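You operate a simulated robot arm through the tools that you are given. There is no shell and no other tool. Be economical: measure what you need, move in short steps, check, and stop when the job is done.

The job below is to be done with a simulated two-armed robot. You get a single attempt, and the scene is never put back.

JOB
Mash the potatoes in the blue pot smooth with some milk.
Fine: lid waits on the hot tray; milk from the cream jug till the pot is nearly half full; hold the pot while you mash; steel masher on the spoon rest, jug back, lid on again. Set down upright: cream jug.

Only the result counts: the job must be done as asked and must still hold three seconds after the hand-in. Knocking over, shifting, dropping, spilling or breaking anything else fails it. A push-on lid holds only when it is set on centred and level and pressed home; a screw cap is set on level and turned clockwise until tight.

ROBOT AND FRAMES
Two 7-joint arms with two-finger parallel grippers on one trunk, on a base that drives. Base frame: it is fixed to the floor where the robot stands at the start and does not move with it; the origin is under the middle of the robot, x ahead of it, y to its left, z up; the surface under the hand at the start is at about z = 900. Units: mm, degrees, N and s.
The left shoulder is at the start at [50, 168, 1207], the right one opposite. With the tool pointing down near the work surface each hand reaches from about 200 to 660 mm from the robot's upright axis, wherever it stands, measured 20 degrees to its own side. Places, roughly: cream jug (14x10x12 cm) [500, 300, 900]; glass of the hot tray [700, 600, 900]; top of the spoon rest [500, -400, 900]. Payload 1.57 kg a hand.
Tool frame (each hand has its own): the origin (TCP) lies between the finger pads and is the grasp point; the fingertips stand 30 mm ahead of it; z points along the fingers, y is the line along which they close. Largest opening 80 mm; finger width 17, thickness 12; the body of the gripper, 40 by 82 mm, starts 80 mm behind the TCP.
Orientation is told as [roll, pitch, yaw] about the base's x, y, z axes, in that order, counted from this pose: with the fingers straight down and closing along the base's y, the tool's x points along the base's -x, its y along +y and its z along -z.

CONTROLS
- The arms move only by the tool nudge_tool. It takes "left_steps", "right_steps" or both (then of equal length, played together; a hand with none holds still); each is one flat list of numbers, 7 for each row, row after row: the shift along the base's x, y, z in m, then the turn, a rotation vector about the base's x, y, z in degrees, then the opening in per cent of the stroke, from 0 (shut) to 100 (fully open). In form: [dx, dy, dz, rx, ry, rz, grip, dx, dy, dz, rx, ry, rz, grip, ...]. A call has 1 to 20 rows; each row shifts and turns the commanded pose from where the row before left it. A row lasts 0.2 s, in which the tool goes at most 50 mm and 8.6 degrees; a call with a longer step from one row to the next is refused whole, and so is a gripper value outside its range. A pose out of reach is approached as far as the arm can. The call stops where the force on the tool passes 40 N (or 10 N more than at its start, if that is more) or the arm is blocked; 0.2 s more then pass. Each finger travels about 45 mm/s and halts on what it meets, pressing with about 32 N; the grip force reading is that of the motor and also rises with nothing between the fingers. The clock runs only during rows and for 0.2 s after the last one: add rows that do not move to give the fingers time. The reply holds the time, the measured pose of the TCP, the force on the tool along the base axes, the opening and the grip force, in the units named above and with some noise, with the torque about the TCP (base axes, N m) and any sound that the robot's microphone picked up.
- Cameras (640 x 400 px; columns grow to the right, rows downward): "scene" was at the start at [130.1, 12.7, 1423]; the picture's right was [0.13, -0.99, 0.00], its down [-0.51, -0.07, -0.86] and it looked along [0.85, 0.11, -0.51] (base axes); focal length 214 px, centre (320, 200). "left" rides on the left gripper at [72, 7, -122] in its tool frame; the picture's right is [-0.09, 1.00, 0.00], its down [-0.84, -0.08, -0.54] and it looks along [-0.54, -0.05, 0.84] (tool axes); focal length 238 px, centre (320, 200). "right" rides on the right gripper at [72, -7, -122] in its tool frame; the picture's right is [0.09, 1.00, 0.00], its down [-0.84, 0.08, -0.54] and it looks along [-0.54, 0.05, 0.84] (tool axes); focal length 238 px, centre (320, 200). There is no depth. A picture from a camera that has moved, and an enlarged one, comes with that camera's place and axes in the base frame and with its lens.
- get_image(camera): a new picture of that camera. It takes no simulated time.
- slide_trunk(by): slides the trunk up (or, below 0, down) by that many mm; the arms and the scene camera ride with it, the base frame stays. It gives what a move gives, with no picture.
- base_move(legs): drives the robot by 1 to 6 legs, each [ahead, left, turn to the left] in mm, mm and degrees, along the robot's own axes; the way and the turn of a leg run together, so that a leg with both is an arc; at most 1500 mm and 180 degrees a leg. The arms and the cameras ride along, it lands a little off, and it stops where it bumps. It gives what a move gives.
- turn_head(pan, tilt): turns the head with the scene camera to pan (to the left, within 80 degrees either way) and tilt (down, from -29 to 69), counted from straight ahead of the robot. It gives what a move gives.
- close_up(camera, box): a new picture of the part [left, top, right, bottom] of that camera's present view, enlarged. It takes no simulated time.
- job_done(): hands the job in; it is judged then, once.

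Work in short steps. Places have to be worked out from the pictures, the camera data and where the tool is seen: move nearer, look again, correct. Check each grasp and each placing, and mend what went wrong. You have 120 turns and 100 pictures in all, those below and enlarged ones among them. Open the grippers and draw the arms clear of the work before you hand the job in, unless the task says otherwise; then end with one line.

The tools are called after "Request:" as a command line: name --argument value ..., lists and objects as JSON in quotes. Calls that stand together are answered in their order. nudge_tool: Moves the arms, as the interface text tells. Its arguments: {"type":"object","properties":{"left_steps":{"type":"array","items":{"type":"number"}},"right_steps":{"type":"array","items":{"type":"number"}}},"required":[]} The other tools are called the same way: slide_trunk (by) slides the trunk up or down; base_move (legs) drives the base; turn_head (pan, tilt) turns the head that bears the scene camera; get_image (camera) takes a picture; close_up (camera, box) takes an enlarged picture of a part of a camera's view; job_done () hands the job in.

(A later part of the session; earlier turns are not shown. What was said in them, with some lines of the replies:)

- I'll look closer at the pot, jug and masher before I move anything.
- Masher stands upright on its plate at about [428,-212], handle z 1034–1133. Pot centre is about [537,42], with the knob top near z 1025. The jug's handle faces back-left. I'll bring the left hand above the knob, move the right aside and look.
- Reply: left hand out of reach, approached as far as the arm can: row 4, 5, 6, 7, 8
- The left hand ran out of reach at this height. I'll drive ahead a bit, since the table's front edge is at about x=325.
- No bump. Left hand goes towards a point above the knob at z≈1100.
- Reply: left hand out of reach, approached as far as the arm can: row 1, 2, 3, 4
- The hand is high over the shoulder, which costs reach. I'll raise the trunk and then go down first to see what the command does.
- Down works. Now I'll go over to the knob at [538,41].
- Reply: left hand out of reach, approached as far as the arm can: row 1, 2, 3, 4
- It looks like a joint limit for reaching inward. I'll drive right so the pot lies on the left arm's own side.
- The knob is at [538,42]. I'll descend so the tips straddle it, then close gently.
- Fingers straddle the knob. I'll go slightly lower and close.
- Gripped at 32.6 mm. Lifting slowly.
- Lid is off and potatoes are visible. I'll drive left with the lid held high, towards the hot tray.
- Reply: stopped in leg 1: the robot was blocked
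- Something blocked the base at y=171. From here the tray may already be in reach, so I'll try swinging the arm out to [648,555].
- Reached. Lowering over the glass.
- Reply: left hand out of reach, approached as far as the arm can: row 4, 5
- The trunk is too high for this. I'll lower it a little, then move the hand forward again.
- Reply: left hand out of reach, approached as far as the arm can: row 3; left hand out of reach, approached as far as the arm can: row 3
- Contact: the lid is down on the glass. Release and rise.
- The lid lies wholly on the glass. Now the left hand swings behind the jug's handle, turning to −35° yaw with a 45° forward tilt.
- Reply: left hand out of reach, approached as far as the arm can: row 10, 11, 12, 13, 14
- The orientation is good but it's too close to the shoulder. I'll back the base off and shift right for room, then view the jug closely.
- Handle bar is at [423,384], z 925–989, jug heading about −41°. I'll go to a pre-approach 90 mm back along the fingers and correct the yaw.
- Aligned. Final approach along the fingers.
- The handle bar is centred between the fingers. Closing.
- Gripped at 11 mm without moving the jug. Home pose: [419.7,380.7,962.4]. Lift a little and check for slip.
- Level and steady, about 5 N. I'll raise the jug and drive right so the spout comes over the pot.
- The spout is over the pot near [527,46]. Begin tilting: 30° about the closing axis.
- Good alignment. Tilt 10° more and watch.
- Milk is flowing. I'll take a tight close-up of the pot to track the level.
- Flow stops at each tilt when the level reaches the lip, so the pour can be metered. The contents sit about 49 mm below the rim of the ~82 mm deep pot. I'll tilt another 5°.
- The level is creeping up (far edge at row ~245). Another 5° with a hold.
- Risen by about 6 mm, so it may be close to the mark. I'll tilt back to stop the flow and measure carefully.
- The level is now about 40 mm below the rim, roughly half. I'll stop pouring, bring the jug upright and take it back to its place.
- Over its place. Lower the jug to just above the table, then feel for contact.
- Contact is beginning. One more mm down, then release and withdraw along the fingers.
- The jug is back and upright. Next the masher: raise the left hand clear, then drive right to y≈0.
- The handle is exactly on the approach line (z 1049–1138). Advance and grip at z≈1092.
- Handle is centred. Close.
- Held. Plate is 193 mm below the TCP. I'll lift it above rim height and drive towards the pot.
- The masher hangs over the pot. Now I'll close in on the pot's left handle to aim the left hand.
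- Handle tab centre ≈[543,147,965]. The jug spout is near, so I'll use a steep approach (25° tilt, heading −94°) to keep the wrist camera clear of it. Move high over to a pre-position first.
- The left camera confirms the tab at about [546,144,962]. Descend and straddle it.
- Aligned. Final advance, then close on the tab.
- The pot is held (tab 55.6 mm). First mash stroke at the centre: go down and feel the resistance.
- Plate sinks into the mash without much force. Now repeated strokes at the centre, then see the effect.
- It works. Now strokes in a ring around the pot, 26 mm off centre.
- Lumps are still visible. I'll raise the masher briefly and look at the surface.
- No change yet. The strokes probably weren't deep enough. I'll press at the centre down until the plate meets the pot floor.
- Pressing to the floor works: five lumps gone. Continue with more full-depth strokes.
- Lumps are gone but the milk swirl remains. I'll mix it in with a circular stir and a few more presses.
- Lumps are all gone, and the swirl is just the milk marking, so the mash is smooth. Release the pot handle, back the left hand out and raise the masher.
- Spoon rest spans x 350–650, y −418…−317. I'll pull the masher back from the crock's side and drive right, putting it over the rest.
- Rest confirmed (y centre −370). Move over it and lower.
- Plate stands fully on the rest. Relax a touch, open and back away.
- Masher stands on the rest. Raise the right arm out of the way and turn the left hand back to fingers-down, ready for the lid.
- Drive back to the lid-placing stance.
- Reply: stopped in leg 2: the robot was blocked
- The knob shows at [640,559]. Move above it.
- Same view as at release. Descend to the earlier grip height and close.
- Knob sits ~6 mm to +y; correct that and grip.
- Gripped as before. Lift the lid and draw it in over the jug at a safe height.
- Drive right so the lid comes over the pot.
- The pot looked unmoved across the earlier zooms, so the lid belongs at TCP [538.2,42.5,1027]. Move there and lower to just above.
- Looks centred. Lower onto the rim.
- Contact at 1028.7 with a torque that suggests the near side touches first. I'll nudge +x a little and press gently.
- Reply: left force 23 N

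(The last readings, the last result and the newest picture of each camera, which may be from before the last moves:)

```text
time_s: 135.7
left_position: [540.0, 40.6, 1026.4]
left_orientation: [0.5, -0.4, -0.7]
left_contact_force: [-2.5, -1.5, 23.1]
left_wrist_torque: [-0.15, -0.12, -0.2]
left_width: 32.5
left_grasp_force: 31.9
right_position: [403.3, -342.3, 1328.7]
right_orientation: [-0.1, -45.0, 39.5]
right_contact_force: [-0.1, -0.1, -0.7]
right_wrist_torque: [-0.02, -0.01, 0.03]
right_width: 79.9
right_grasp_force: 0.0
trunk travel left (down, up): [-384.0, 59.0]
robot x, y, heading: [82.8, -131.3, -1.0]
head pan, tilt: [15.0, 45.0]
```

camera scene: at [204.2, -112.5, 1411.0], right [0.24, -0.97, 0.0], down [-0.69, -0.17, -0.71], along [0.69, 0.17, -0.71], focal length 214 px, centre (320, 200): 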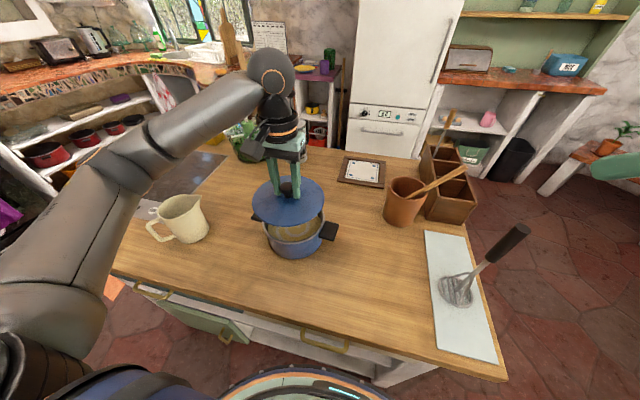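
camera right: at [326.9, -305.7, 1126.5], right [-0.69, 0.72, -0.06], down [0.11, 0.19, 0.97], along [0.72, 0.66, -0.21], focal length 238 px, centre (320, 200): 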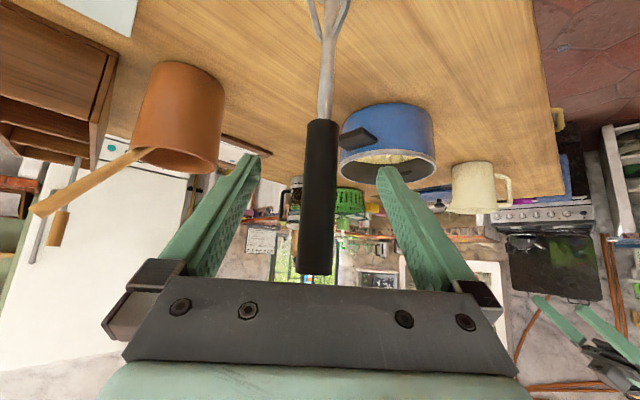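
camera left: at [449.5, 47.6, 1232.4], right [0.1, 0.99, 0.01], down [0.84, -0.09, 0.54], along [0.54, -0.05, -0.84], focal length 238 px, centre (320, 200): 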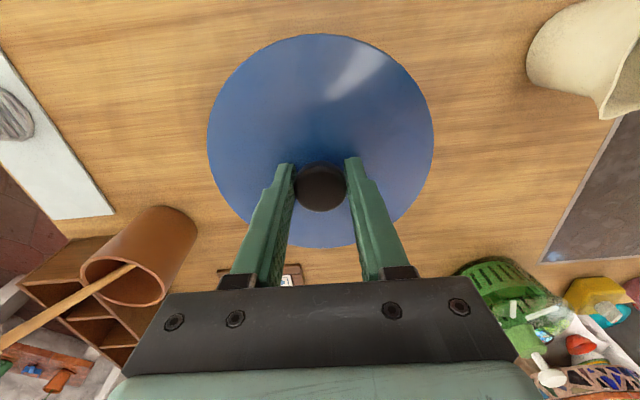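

Now at 1026.4 with hardly any torque, so it's seated evenly. Press a bit more, then release.

Request:
nudge_tool --left_steps '[0, 0, -0.001, 0, 0, 0, 0, 0, 0, -0.001, 0, 0, 0, 0, 0, 0, 0, 0, 0, 0, 0]'

Request:
nudge_tool --left_steps '[0, 0, 0.002, 0, 0, 0, 0, 0, 0, 0, 0, 0, 0, 30, 0, 0, 0, 0, 0, 0, 60, 0, 0, 0, 0, 0, 0, 100, 0, 0, 0, 0, 0, 0, 100, 0, 0, 0, 0, 0, 0, 100, 0, 0, 0.02, 0, 0, 0, 100, 0, 0, 0.03, 0, 0, 0, 100, 0, 0, 0.03, 0, 0, 0, 100]'

Request:
close_up --camera "scene" --box '[235, 150, 355, 270]'

Request:
get_image --camera "left"

```text
time_s: 136.5
left_position: [538.9, 39.1, 1023.3]
left_orientation: [0.6, -0.1, -0.7]
left_contact_force: [0.0, -4.1, 22.9]
left_wrist_torque: [-0.25, -0.22, -0.25]
left_width: 32.2
left_grasp_force: 31.8
right_position: [402.2, -343.3, 1327.7]
right_orientation: [0.1, -45.0, 39.5]
right_contact_force: [0.2, 0.0, -0.1]
right_wrist_torque: [0.01, 0.0, -0.02]
right_width: 79.8
right_grasp_force: 0.0
trunk travel left (down, up): [-384.0, 59.0]
robot x, y, heading: [83.0, -133.5, -0.5]
head pan, tilt: [15.0, 45.0]
```

```text
time_s: 138.5
left_position: [541.0, 41.6, 1104.0]
left_orientation: [0.6, 0.0, -0.7]
left_contact_force: [-0.1, -0.2, 0.3]
left_wrist_torque: [0.0, -0.01, 0.02]
left_width: 80.0
left_grasp_force: 0.1
right_position: [405.6, -342.1, 1327.9]
right_orientation: [0.2, -44.9, 39.6]
right_contact_force: [0.0, -0.2, 0.2]
right_wrist_torque: [0.01, -0.01, 0.01]
right_width: 79.9
right_grasp_force: 0.1
trunk travel left (down, up): [-384.0, 59.0]
robot x, y, heading: [82.6, -130.1, -0.8]
head pan, tilt: [15.0, 45.0]
```

```text
3.33 times, centred on (295, 210) of scene
camera zoom: at [203.8, -112.7, 1410.9], right [0.24, -0.97, 0.0], down [-0.69, -0.17, -0.71], along [0.69, 0.17, -0.71], focal length 715 px, centre (403, 167)
```

zoom: 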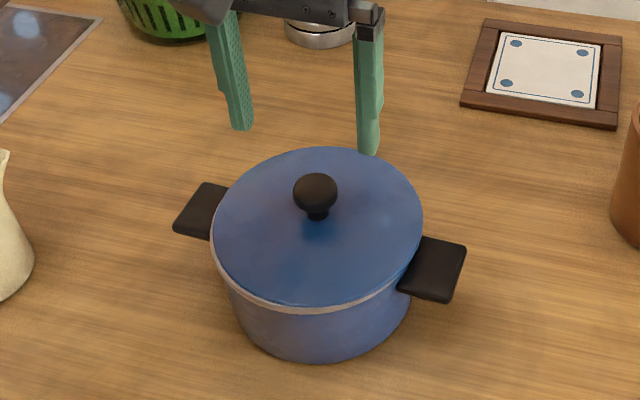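

```text
18 pictures are left
camera left: at [469.3, 47.9, 1226.7], right [0.1, 0.99, 0.01], down [0.84, -0.09, 0.54], along [0.54, -0.05, -0.84], focal length 238 px, centre (320, 200)
```

left: 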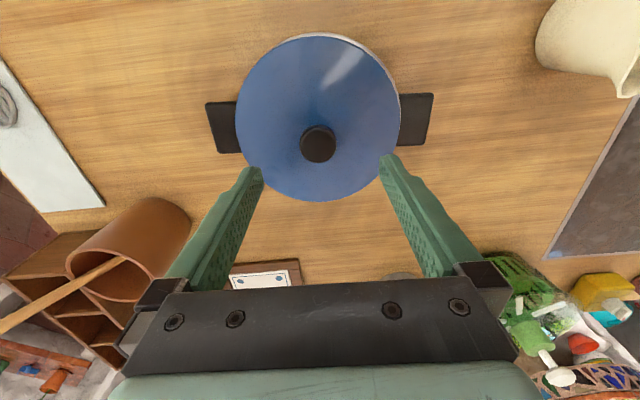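

Lid may be sitting a few mm toward +x/−y. I'll inspect the rim gap closely.

Request:
close_up --camera "scene" --box '[262, 185, 332, 245]'

Request:
close_up --camera "left" --box '[200, 20, 440, 210]'

```text
6.67 times, centred on (297, 215) of scene
camera zoom: at [203.8, -112.7, 1410.9], right [0.24, -0.97, 0.0], down [-0.69, -0.17, -0.71], along [0.69, 0.17, -0.71], focal length 1430 px, centre (473, 100)
```

zoom: 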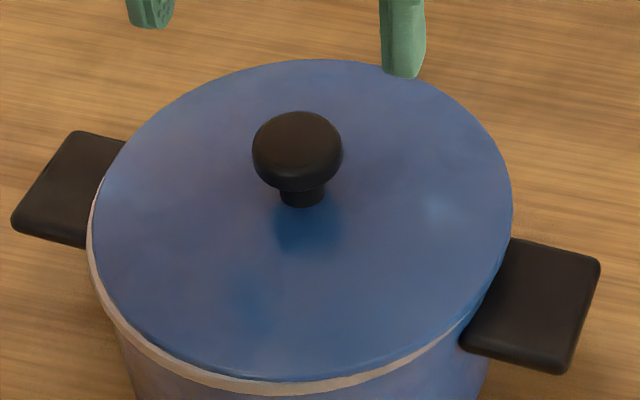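

```text
2.11 times, centred on (320, 115) of left
camera zoom: at [469.3, 47.9, 1226.7], right [0.1, 0.99, 0.01], down [0.84, -0.09, 0.54], along [0.54, -0.05, -0.84], focal length 502 px, centre (320, 379)
```

zoom: 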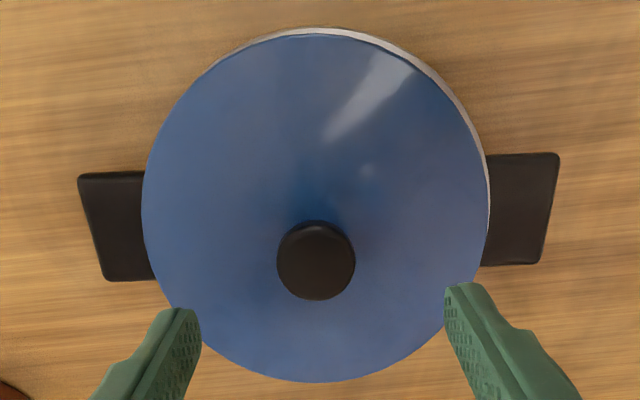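

The lid is off-centre by about [+1.7,−2.4] mm relative to the pot. Regrip the knob, then lift, shift and reseat.

Request:
nudge_tool --left_steps '[0, -0.001, -0.03, 0, 0, 0, 100, 0, 0, -0.03, 0, 0, 0, 100, 0, 0, -0.016, 0, 0, 0, 100, 0, 0, 0, 0, 0, 0, 70, 0, 0, 0, 0, 0, 0, 40, 0, 0, 0, 0, 0, 0, 10, 0, 0, 0, 0, 0, 0, 0, 0, 0, 0, 0, 0, 0, 0, 0, 0, 0, 0, 0, 0, 0]'

Request:
nudge_tool --left_steps '[0, 0, 0.008, 0, 0, 0, 0, 0, 0, 0.006, 0, 0, 0, 0, 0, 0, 0, 0, 0, 0, 0]'

```text
time_s: 140.5
left_position: [540.3, 40.2, 1025.3]
left_orientation: [0.6, 0.0, -0.6]
left_contact_force: [-0.6, -1.0, 0.1]
left_wrist_torque: [-0.08, 0.01, -0.01]
left_width: 32.3
left_grasp_force: 31.7
right_position: [405.1, -342.0, 1327.3]
right_orientation: [0.1, -44.9, 39.5]
right_contact_force: [-0.4, 0.1, -0.2]
right_wrist_torque: [-0.01, 0.01, -0.04]
right_width: 80.0
right_grasp_force: 0.1
trunk travel left (down, up): [-384.0, 59.0]
robot x, y, heading: [82.3, -132.2, -1.2]
head pan, tilt: [15.0, 45.0]
```

```text
time_s: 141.3
left_position: [542.2, 40.1, 1040.8]
left_orientation: [0.6, 0.0, -0.7]
left_contact_force: [0.4, 0.2, -1.2]
left_wrist_torque: [0.01, 0.0, -0.02]
left_width: 32.5
left_grasp_force: 31.9
right_position: [404.2, -341.2, 1327.8]
right_orientation: [0.1, -44.9, 39.5]
right_contact_force: [0.0, -0.3, -0.1]
right_wrist_torque: [0.01, -0.02, 0.01]
right_width: 80.1
right_grasp_force: 0.1
trunk travel left (down, up): [-384.0, 59.0]
robot x, y, heading: [81.6, -129.7, -0.8]
head pan, tilt: [15.0, 45.0]
```

Request:
nudge_tool --left_steps '[-0.003, 0.0025, 0, 0, 0, 0, 0, 0, 0, -0.007, 0, 0, 0, 0, 0, 0, 0, 0, 0, 0, 0]'

Request:
nudge_tool --left_steps '[0, 0, -0.004, 0, 0, 0, 0, 0, 0, -0.002, 0, 0, 0, 0, 0, 0, -0.001, 0, 0, 0, 0]'

```text
time_s: 142.1
left_position: [536.9, 42.1, 1034.0]
left_orientation: [0.7, -0.1, -0.7]
left_contact_force: [0.0, -0.1, -1.4]
left_wrist_torque: [0.03, 0.03, 0.03]
left_width: 32.1
left_grasp_force: 31.8
right_position: [406.1, -341.5, 1327.7]
right_orientation: [0.1, -44.9, 39.5]
right_contact_force: [-0.1, -0.7, 0.9]
right_wrist_torque: [0.02, 0.0, -0.01]
right_width: 80.0
right_grasp_force: 0.1
trunk travel left (down, up): [-384.0, 59.0]
robot x, y, heading: [83.4, -129.3, -1.0]
head pan, tilt: [15.0, 45.0]
```

```text
time_s: 142.9
left_position: [537.4, 43.6, 1028.1]
left_orientation: [0.7, 0.0, -0.7]
left_contact_force: [-0.6, 0.4, -1.2]
left_wrist_torque: [-0.01, 0.0, -0.01]
left_width: 32.1
left_grasp_force: 31.8
right_position: [406.1, -341.4, 1327.1]
right_orientation: [0.1, -45.0, 39.5]
right_contact_force: [0.3, 0.0, 0.0]
right_wrist_torque: [0.04, -0.01, 0.02]
right_width: 79.8
right_grasp_force: 0.1
trunk travel left (down, up): [-384.0, 59.0]
robot x, y, heading: [84.8, -132.5, -0.9]
head pan, tilt: [15.0, 45.0]
```

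No contact yet. Check centring from above before seating.

Request:
close_up --camera "left" --box '[150, 10, 490, 260]'

Request:
close_up --camera "scene" --box '[262, 185, 332, 245]'

```text
1.60 times, centred on (320, 135) of left
camera zoom: at [465.7, 49.8, 1150.9], right [0.1, 0.99, 0.01], down [0.84, -0.09, 0.54], along [0.54, -0.05, -0.84], focal length 381 px, centre (320, 304)
```

zoom: 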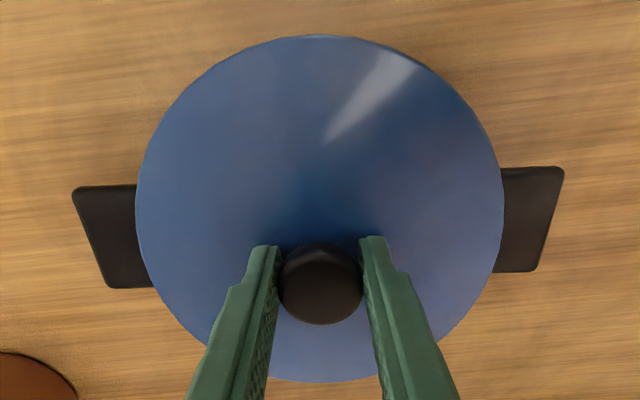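

```text
6.67 times, centred on (297, 215) of scene
camera zoom: at [204.2, -112.6, 1410.9], right [0.24, -0.97, 0.0], down [-0.69, -0.17, -0.71], along [0.69, 0.17, -0.71], focal length 1430 px, centre (473, 100)
```

zoom: 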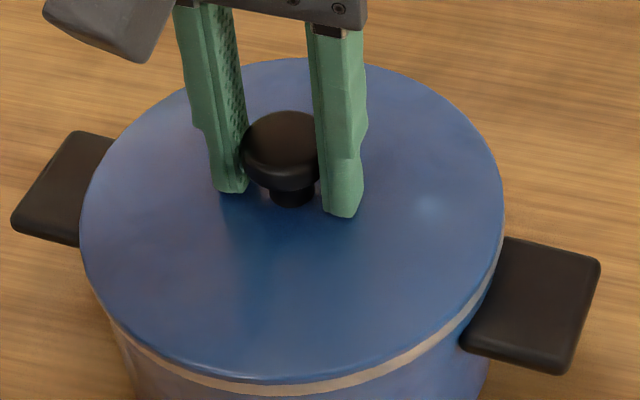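

Within about a millimetre of the original alignment now. Seat it.

Request:
nudge_tool --left_steps '[-0.0005, -0.001, -0.001, 0, 0, 0, 0, 0, 0, -0.001, 0, 0, 0, 0, 0, 0, -0.001, 0, 0, 0, 0]'

```text
time_s: 143.7
left_position: [536.7, 42.8, 1025.0]
left_orientation: [0.5, -0.1, -0.7]
left_contact_force: [1.2, -0.8, 3.5]
left_wrist_torque: [-0.26, 0.15, 0.1]
left_width: 32.2
left_grasp_force: 32.2
right_position: [404.3, -341.8, 1327.9]
right_orientation: [0.2, -44.9, 39.5]
right_contact_force: [-0.2, -0.4, -0.9]
right_wrist_torque: [-0.01, 0.01, -0.02]
right_width: 80.0
right_grasp_force: 0.2
trunk travel left (down, up): [-384.0, 59.0]
robot x, y, heading: [83.1, -130.4, -1.0]
head pan, tilt: [15.0, 45.0]
```

Contact at 1025, the seated height. Press home.

Request:
nudge_tool --left_steps '[0, 0, -0.0015, 0, 0, 0, 0, 0, 0, -0.0015, 0, 0, 0, 0, 0, 0, -0.001, 0, 0, 0, 0]'

Request:
nudge_tool --left_steps '[0, 0, 0.003, 0, 0, 0, 0, 0, 0, 0, 0, 0, 0, 30, 0, 0, 0, 0, 0, 0, 60, 0, 0, 0, 0, 0, 0, 100, 0, 0, 0, 0, 0, 0, 100, 0, 0, 0, 0, 0, 0, 100, 0, 0, 0.02, 0, 0, 0, 100, 0, 0, 0.03, 0, 0, 0, 100, 0, 0, 0.03, 0, 0, 0, 100]'

Request:
close_up --camera "scene" --box '[262, 185, 332, 245]'

Request:
close_up --camera "left" --box '[200, 20, 440, 210]'

```text
time_s: 144.5
left_position: [536.1, 42.0, 1024.9]
left_orientation: [0.5, -0.3, -0.7]
left_contact_force: [1.4, 2.4, 22.4]
left_wrist_torque: [-0.14, -0.17, -0.12]
left_width: 32.7
left_grasp_force: 32.0
right_position: [403.3, -341.6, 1328.5]
right_orientation: [0.0, -45.0, 39.5]
right_contact_force: [-0.4, -0.2, -0.3]
right_wrist_torque: [-0.02, 0.0, 0.02]
right_width: 79.8
right_grasp_force: 0.0
trunk travel left (down, up): [-384.0, 59.0]
robot x, y, heading: [85.3, -133.3, -1.0]
head pan, tilt: [15.0, 45.0]
```

```text
time_s: 146.5
left_position: [536.7, 41.5, 1105.0]
left_orientation: [0.6, 0.0, -0.7]
left_contact_force: [-0.8, 0.3, 0.0]
left_wrist_torque: [0.04, 0.01, -0.01]
left_width: 80.3
left_grasp_force: 0.0
right_position: [404.9, -340.8, 1328.0]
right_orientation: [0.1, -45.0, 39.5]
right_contact_force: [-0.2, 0.4, -0.7]
right_wrist_torque: [0.01, -0.03, 0.01]
right_width: 80.0
right_grasp_force: 0.0
trunk travel left (down, up): [-384.0, 59.0]
robot x, y, heading: [87.7, -131.7, -1.0]
head pan, tilt: [15.0, 45.0]
```

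```text
6.67 times, centred on (297, 215) of scene
camera zoom: at [203.8, -112.8, 1410.9], right [0.24, -0.97, 0.0], down [-0.69, -0.17, -0.71], along [0.69, 0.17, -0.71], focal length 1430 px, centre (473, 100)
```

zoom: 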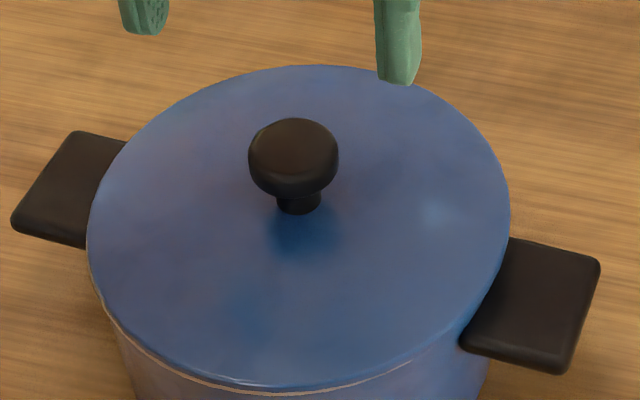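

```text
2.11 times, centred on (320, 115) of left
camera zoom: at [464.9, 48.2, 1227.6], right [0.1, 0.99, 0.01], down [0.84, -0.09, 0.54], along [0.54, -0.05, -0.84], focal length 502 px, centre (320, 379)
```

zoom: 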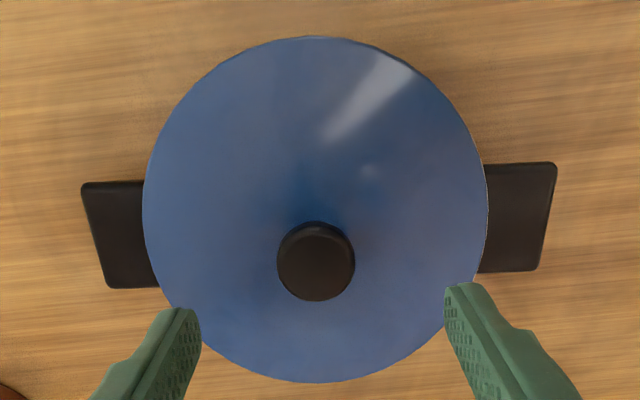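

The lid now sits centred and level with just an even thin line. Draw the left arm clear and take a last overall look.

Request:
nudge_tool --left_steps '[0, 0, 0.04, 0, 0, 0, 100, -0.01, 0.01, 0.04, 0, 0, 0, 100, -0.03, 0.02, 0.03, 0, 0, 0, 100, -0.03, 0.02, 0.02, 0, 0, 0, 100, -0.03, 0.02, 0, 0, 0, 0, 100]'

Request:
get_image --camera "scene"

Request:
close_up --camera "scene" --box '[235, 150, 355, 270]'

Request:
get_image --camera "left"

```text
time_s: 147.7
left_position: [433.9, 110.9, 1232.5]
left_orientation: [0.5, 0.0, -0.9]
left_contact_force: [0.0, 0.3, -0.6]
left_wrist_torque: [-0.03, -0.02, 0.01]
left_width: 80.1
left_grasp_force: 0.0
right_position: [404.5, -342.0, 1329.7]
right_orientation: [-0.1, -44.8, 39.6]
right_contact_force: [0.3, -0.4, 0.0]
right_wrist_torque: [-0.02, 0.01, 0.0]
right_width: 79.9
right_grasp_force: 0.1
trunk travel left (down, up): [-384.0, 59.0]
robot x, y, heading: [82.9, -132.7, -1.2]
head pan, tilt: [15.0, 45.0]
```

```text
11 pictures are left
camera scene: at [203.3, -111.9, 1411.0], right [0.24, -0.97, 0.0], down [-0.69, -0.17, -0.71], along [0.69, 0.17, -0.71], focal length 214 px, centre (320, 200)
```

scene: 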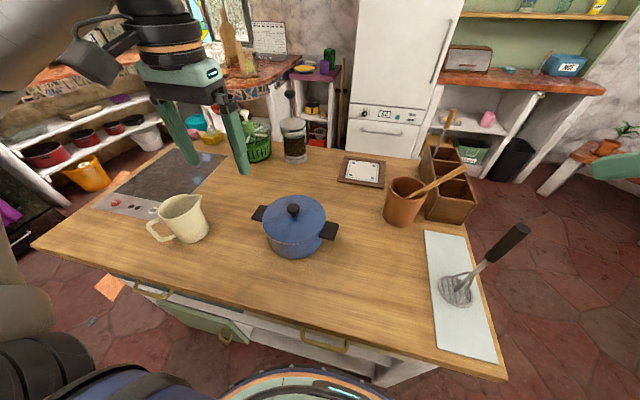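

```text
3.33 times, centred on (295, 210) of scene
camera zoom: at [203.3, -111.9, 1411.0], right [0.24, -0.97, 0.0], down [-0.69, -0.17, -0.71], along [0.69, 0.17, -0.71], focal length 715 px, centre (403, 167)
```

zoom: 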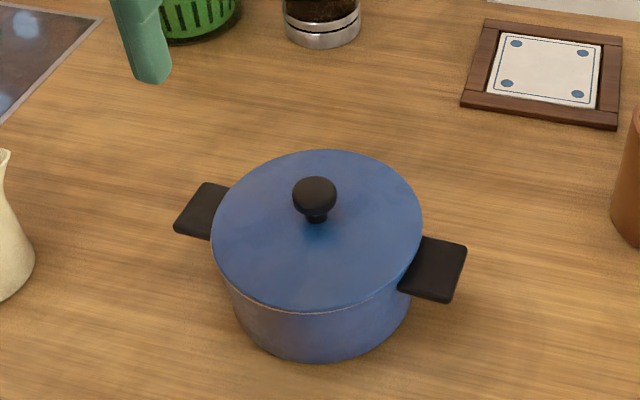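

```text
9 pictures are left
camera left: at [362.5, 117.8, 1356.6], right [0.11, 0.99, 0.01], down [0.84, -0.09, 0.54], along [0.54, -0.05, -0.84], focal length 238 px, centre (320, 200)
```

left: 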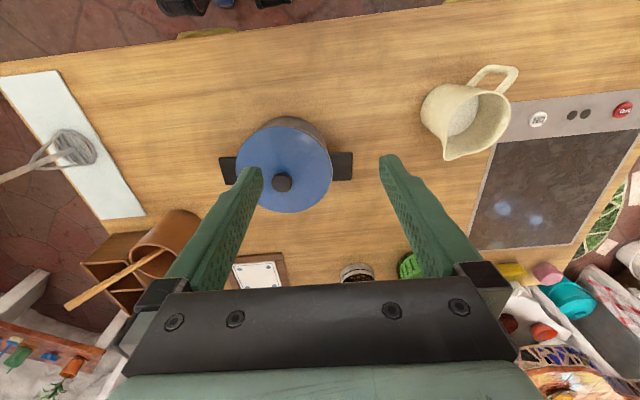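

Everything is in place: the lid is on level, the jug is upright at its spot, the masher is on the rest, and both grippers are open and clear. Handing in.

Request:
job_done

```text
The job is handed in.
```

The potatoes are mashed smooth with milk and handed in, but the pot may be slightly over half full instead of nearly half: I estimated 50–52% from the pictures. The lid is back on the pot, the jug is back upright in its place, and the masher is on the spoon rest.
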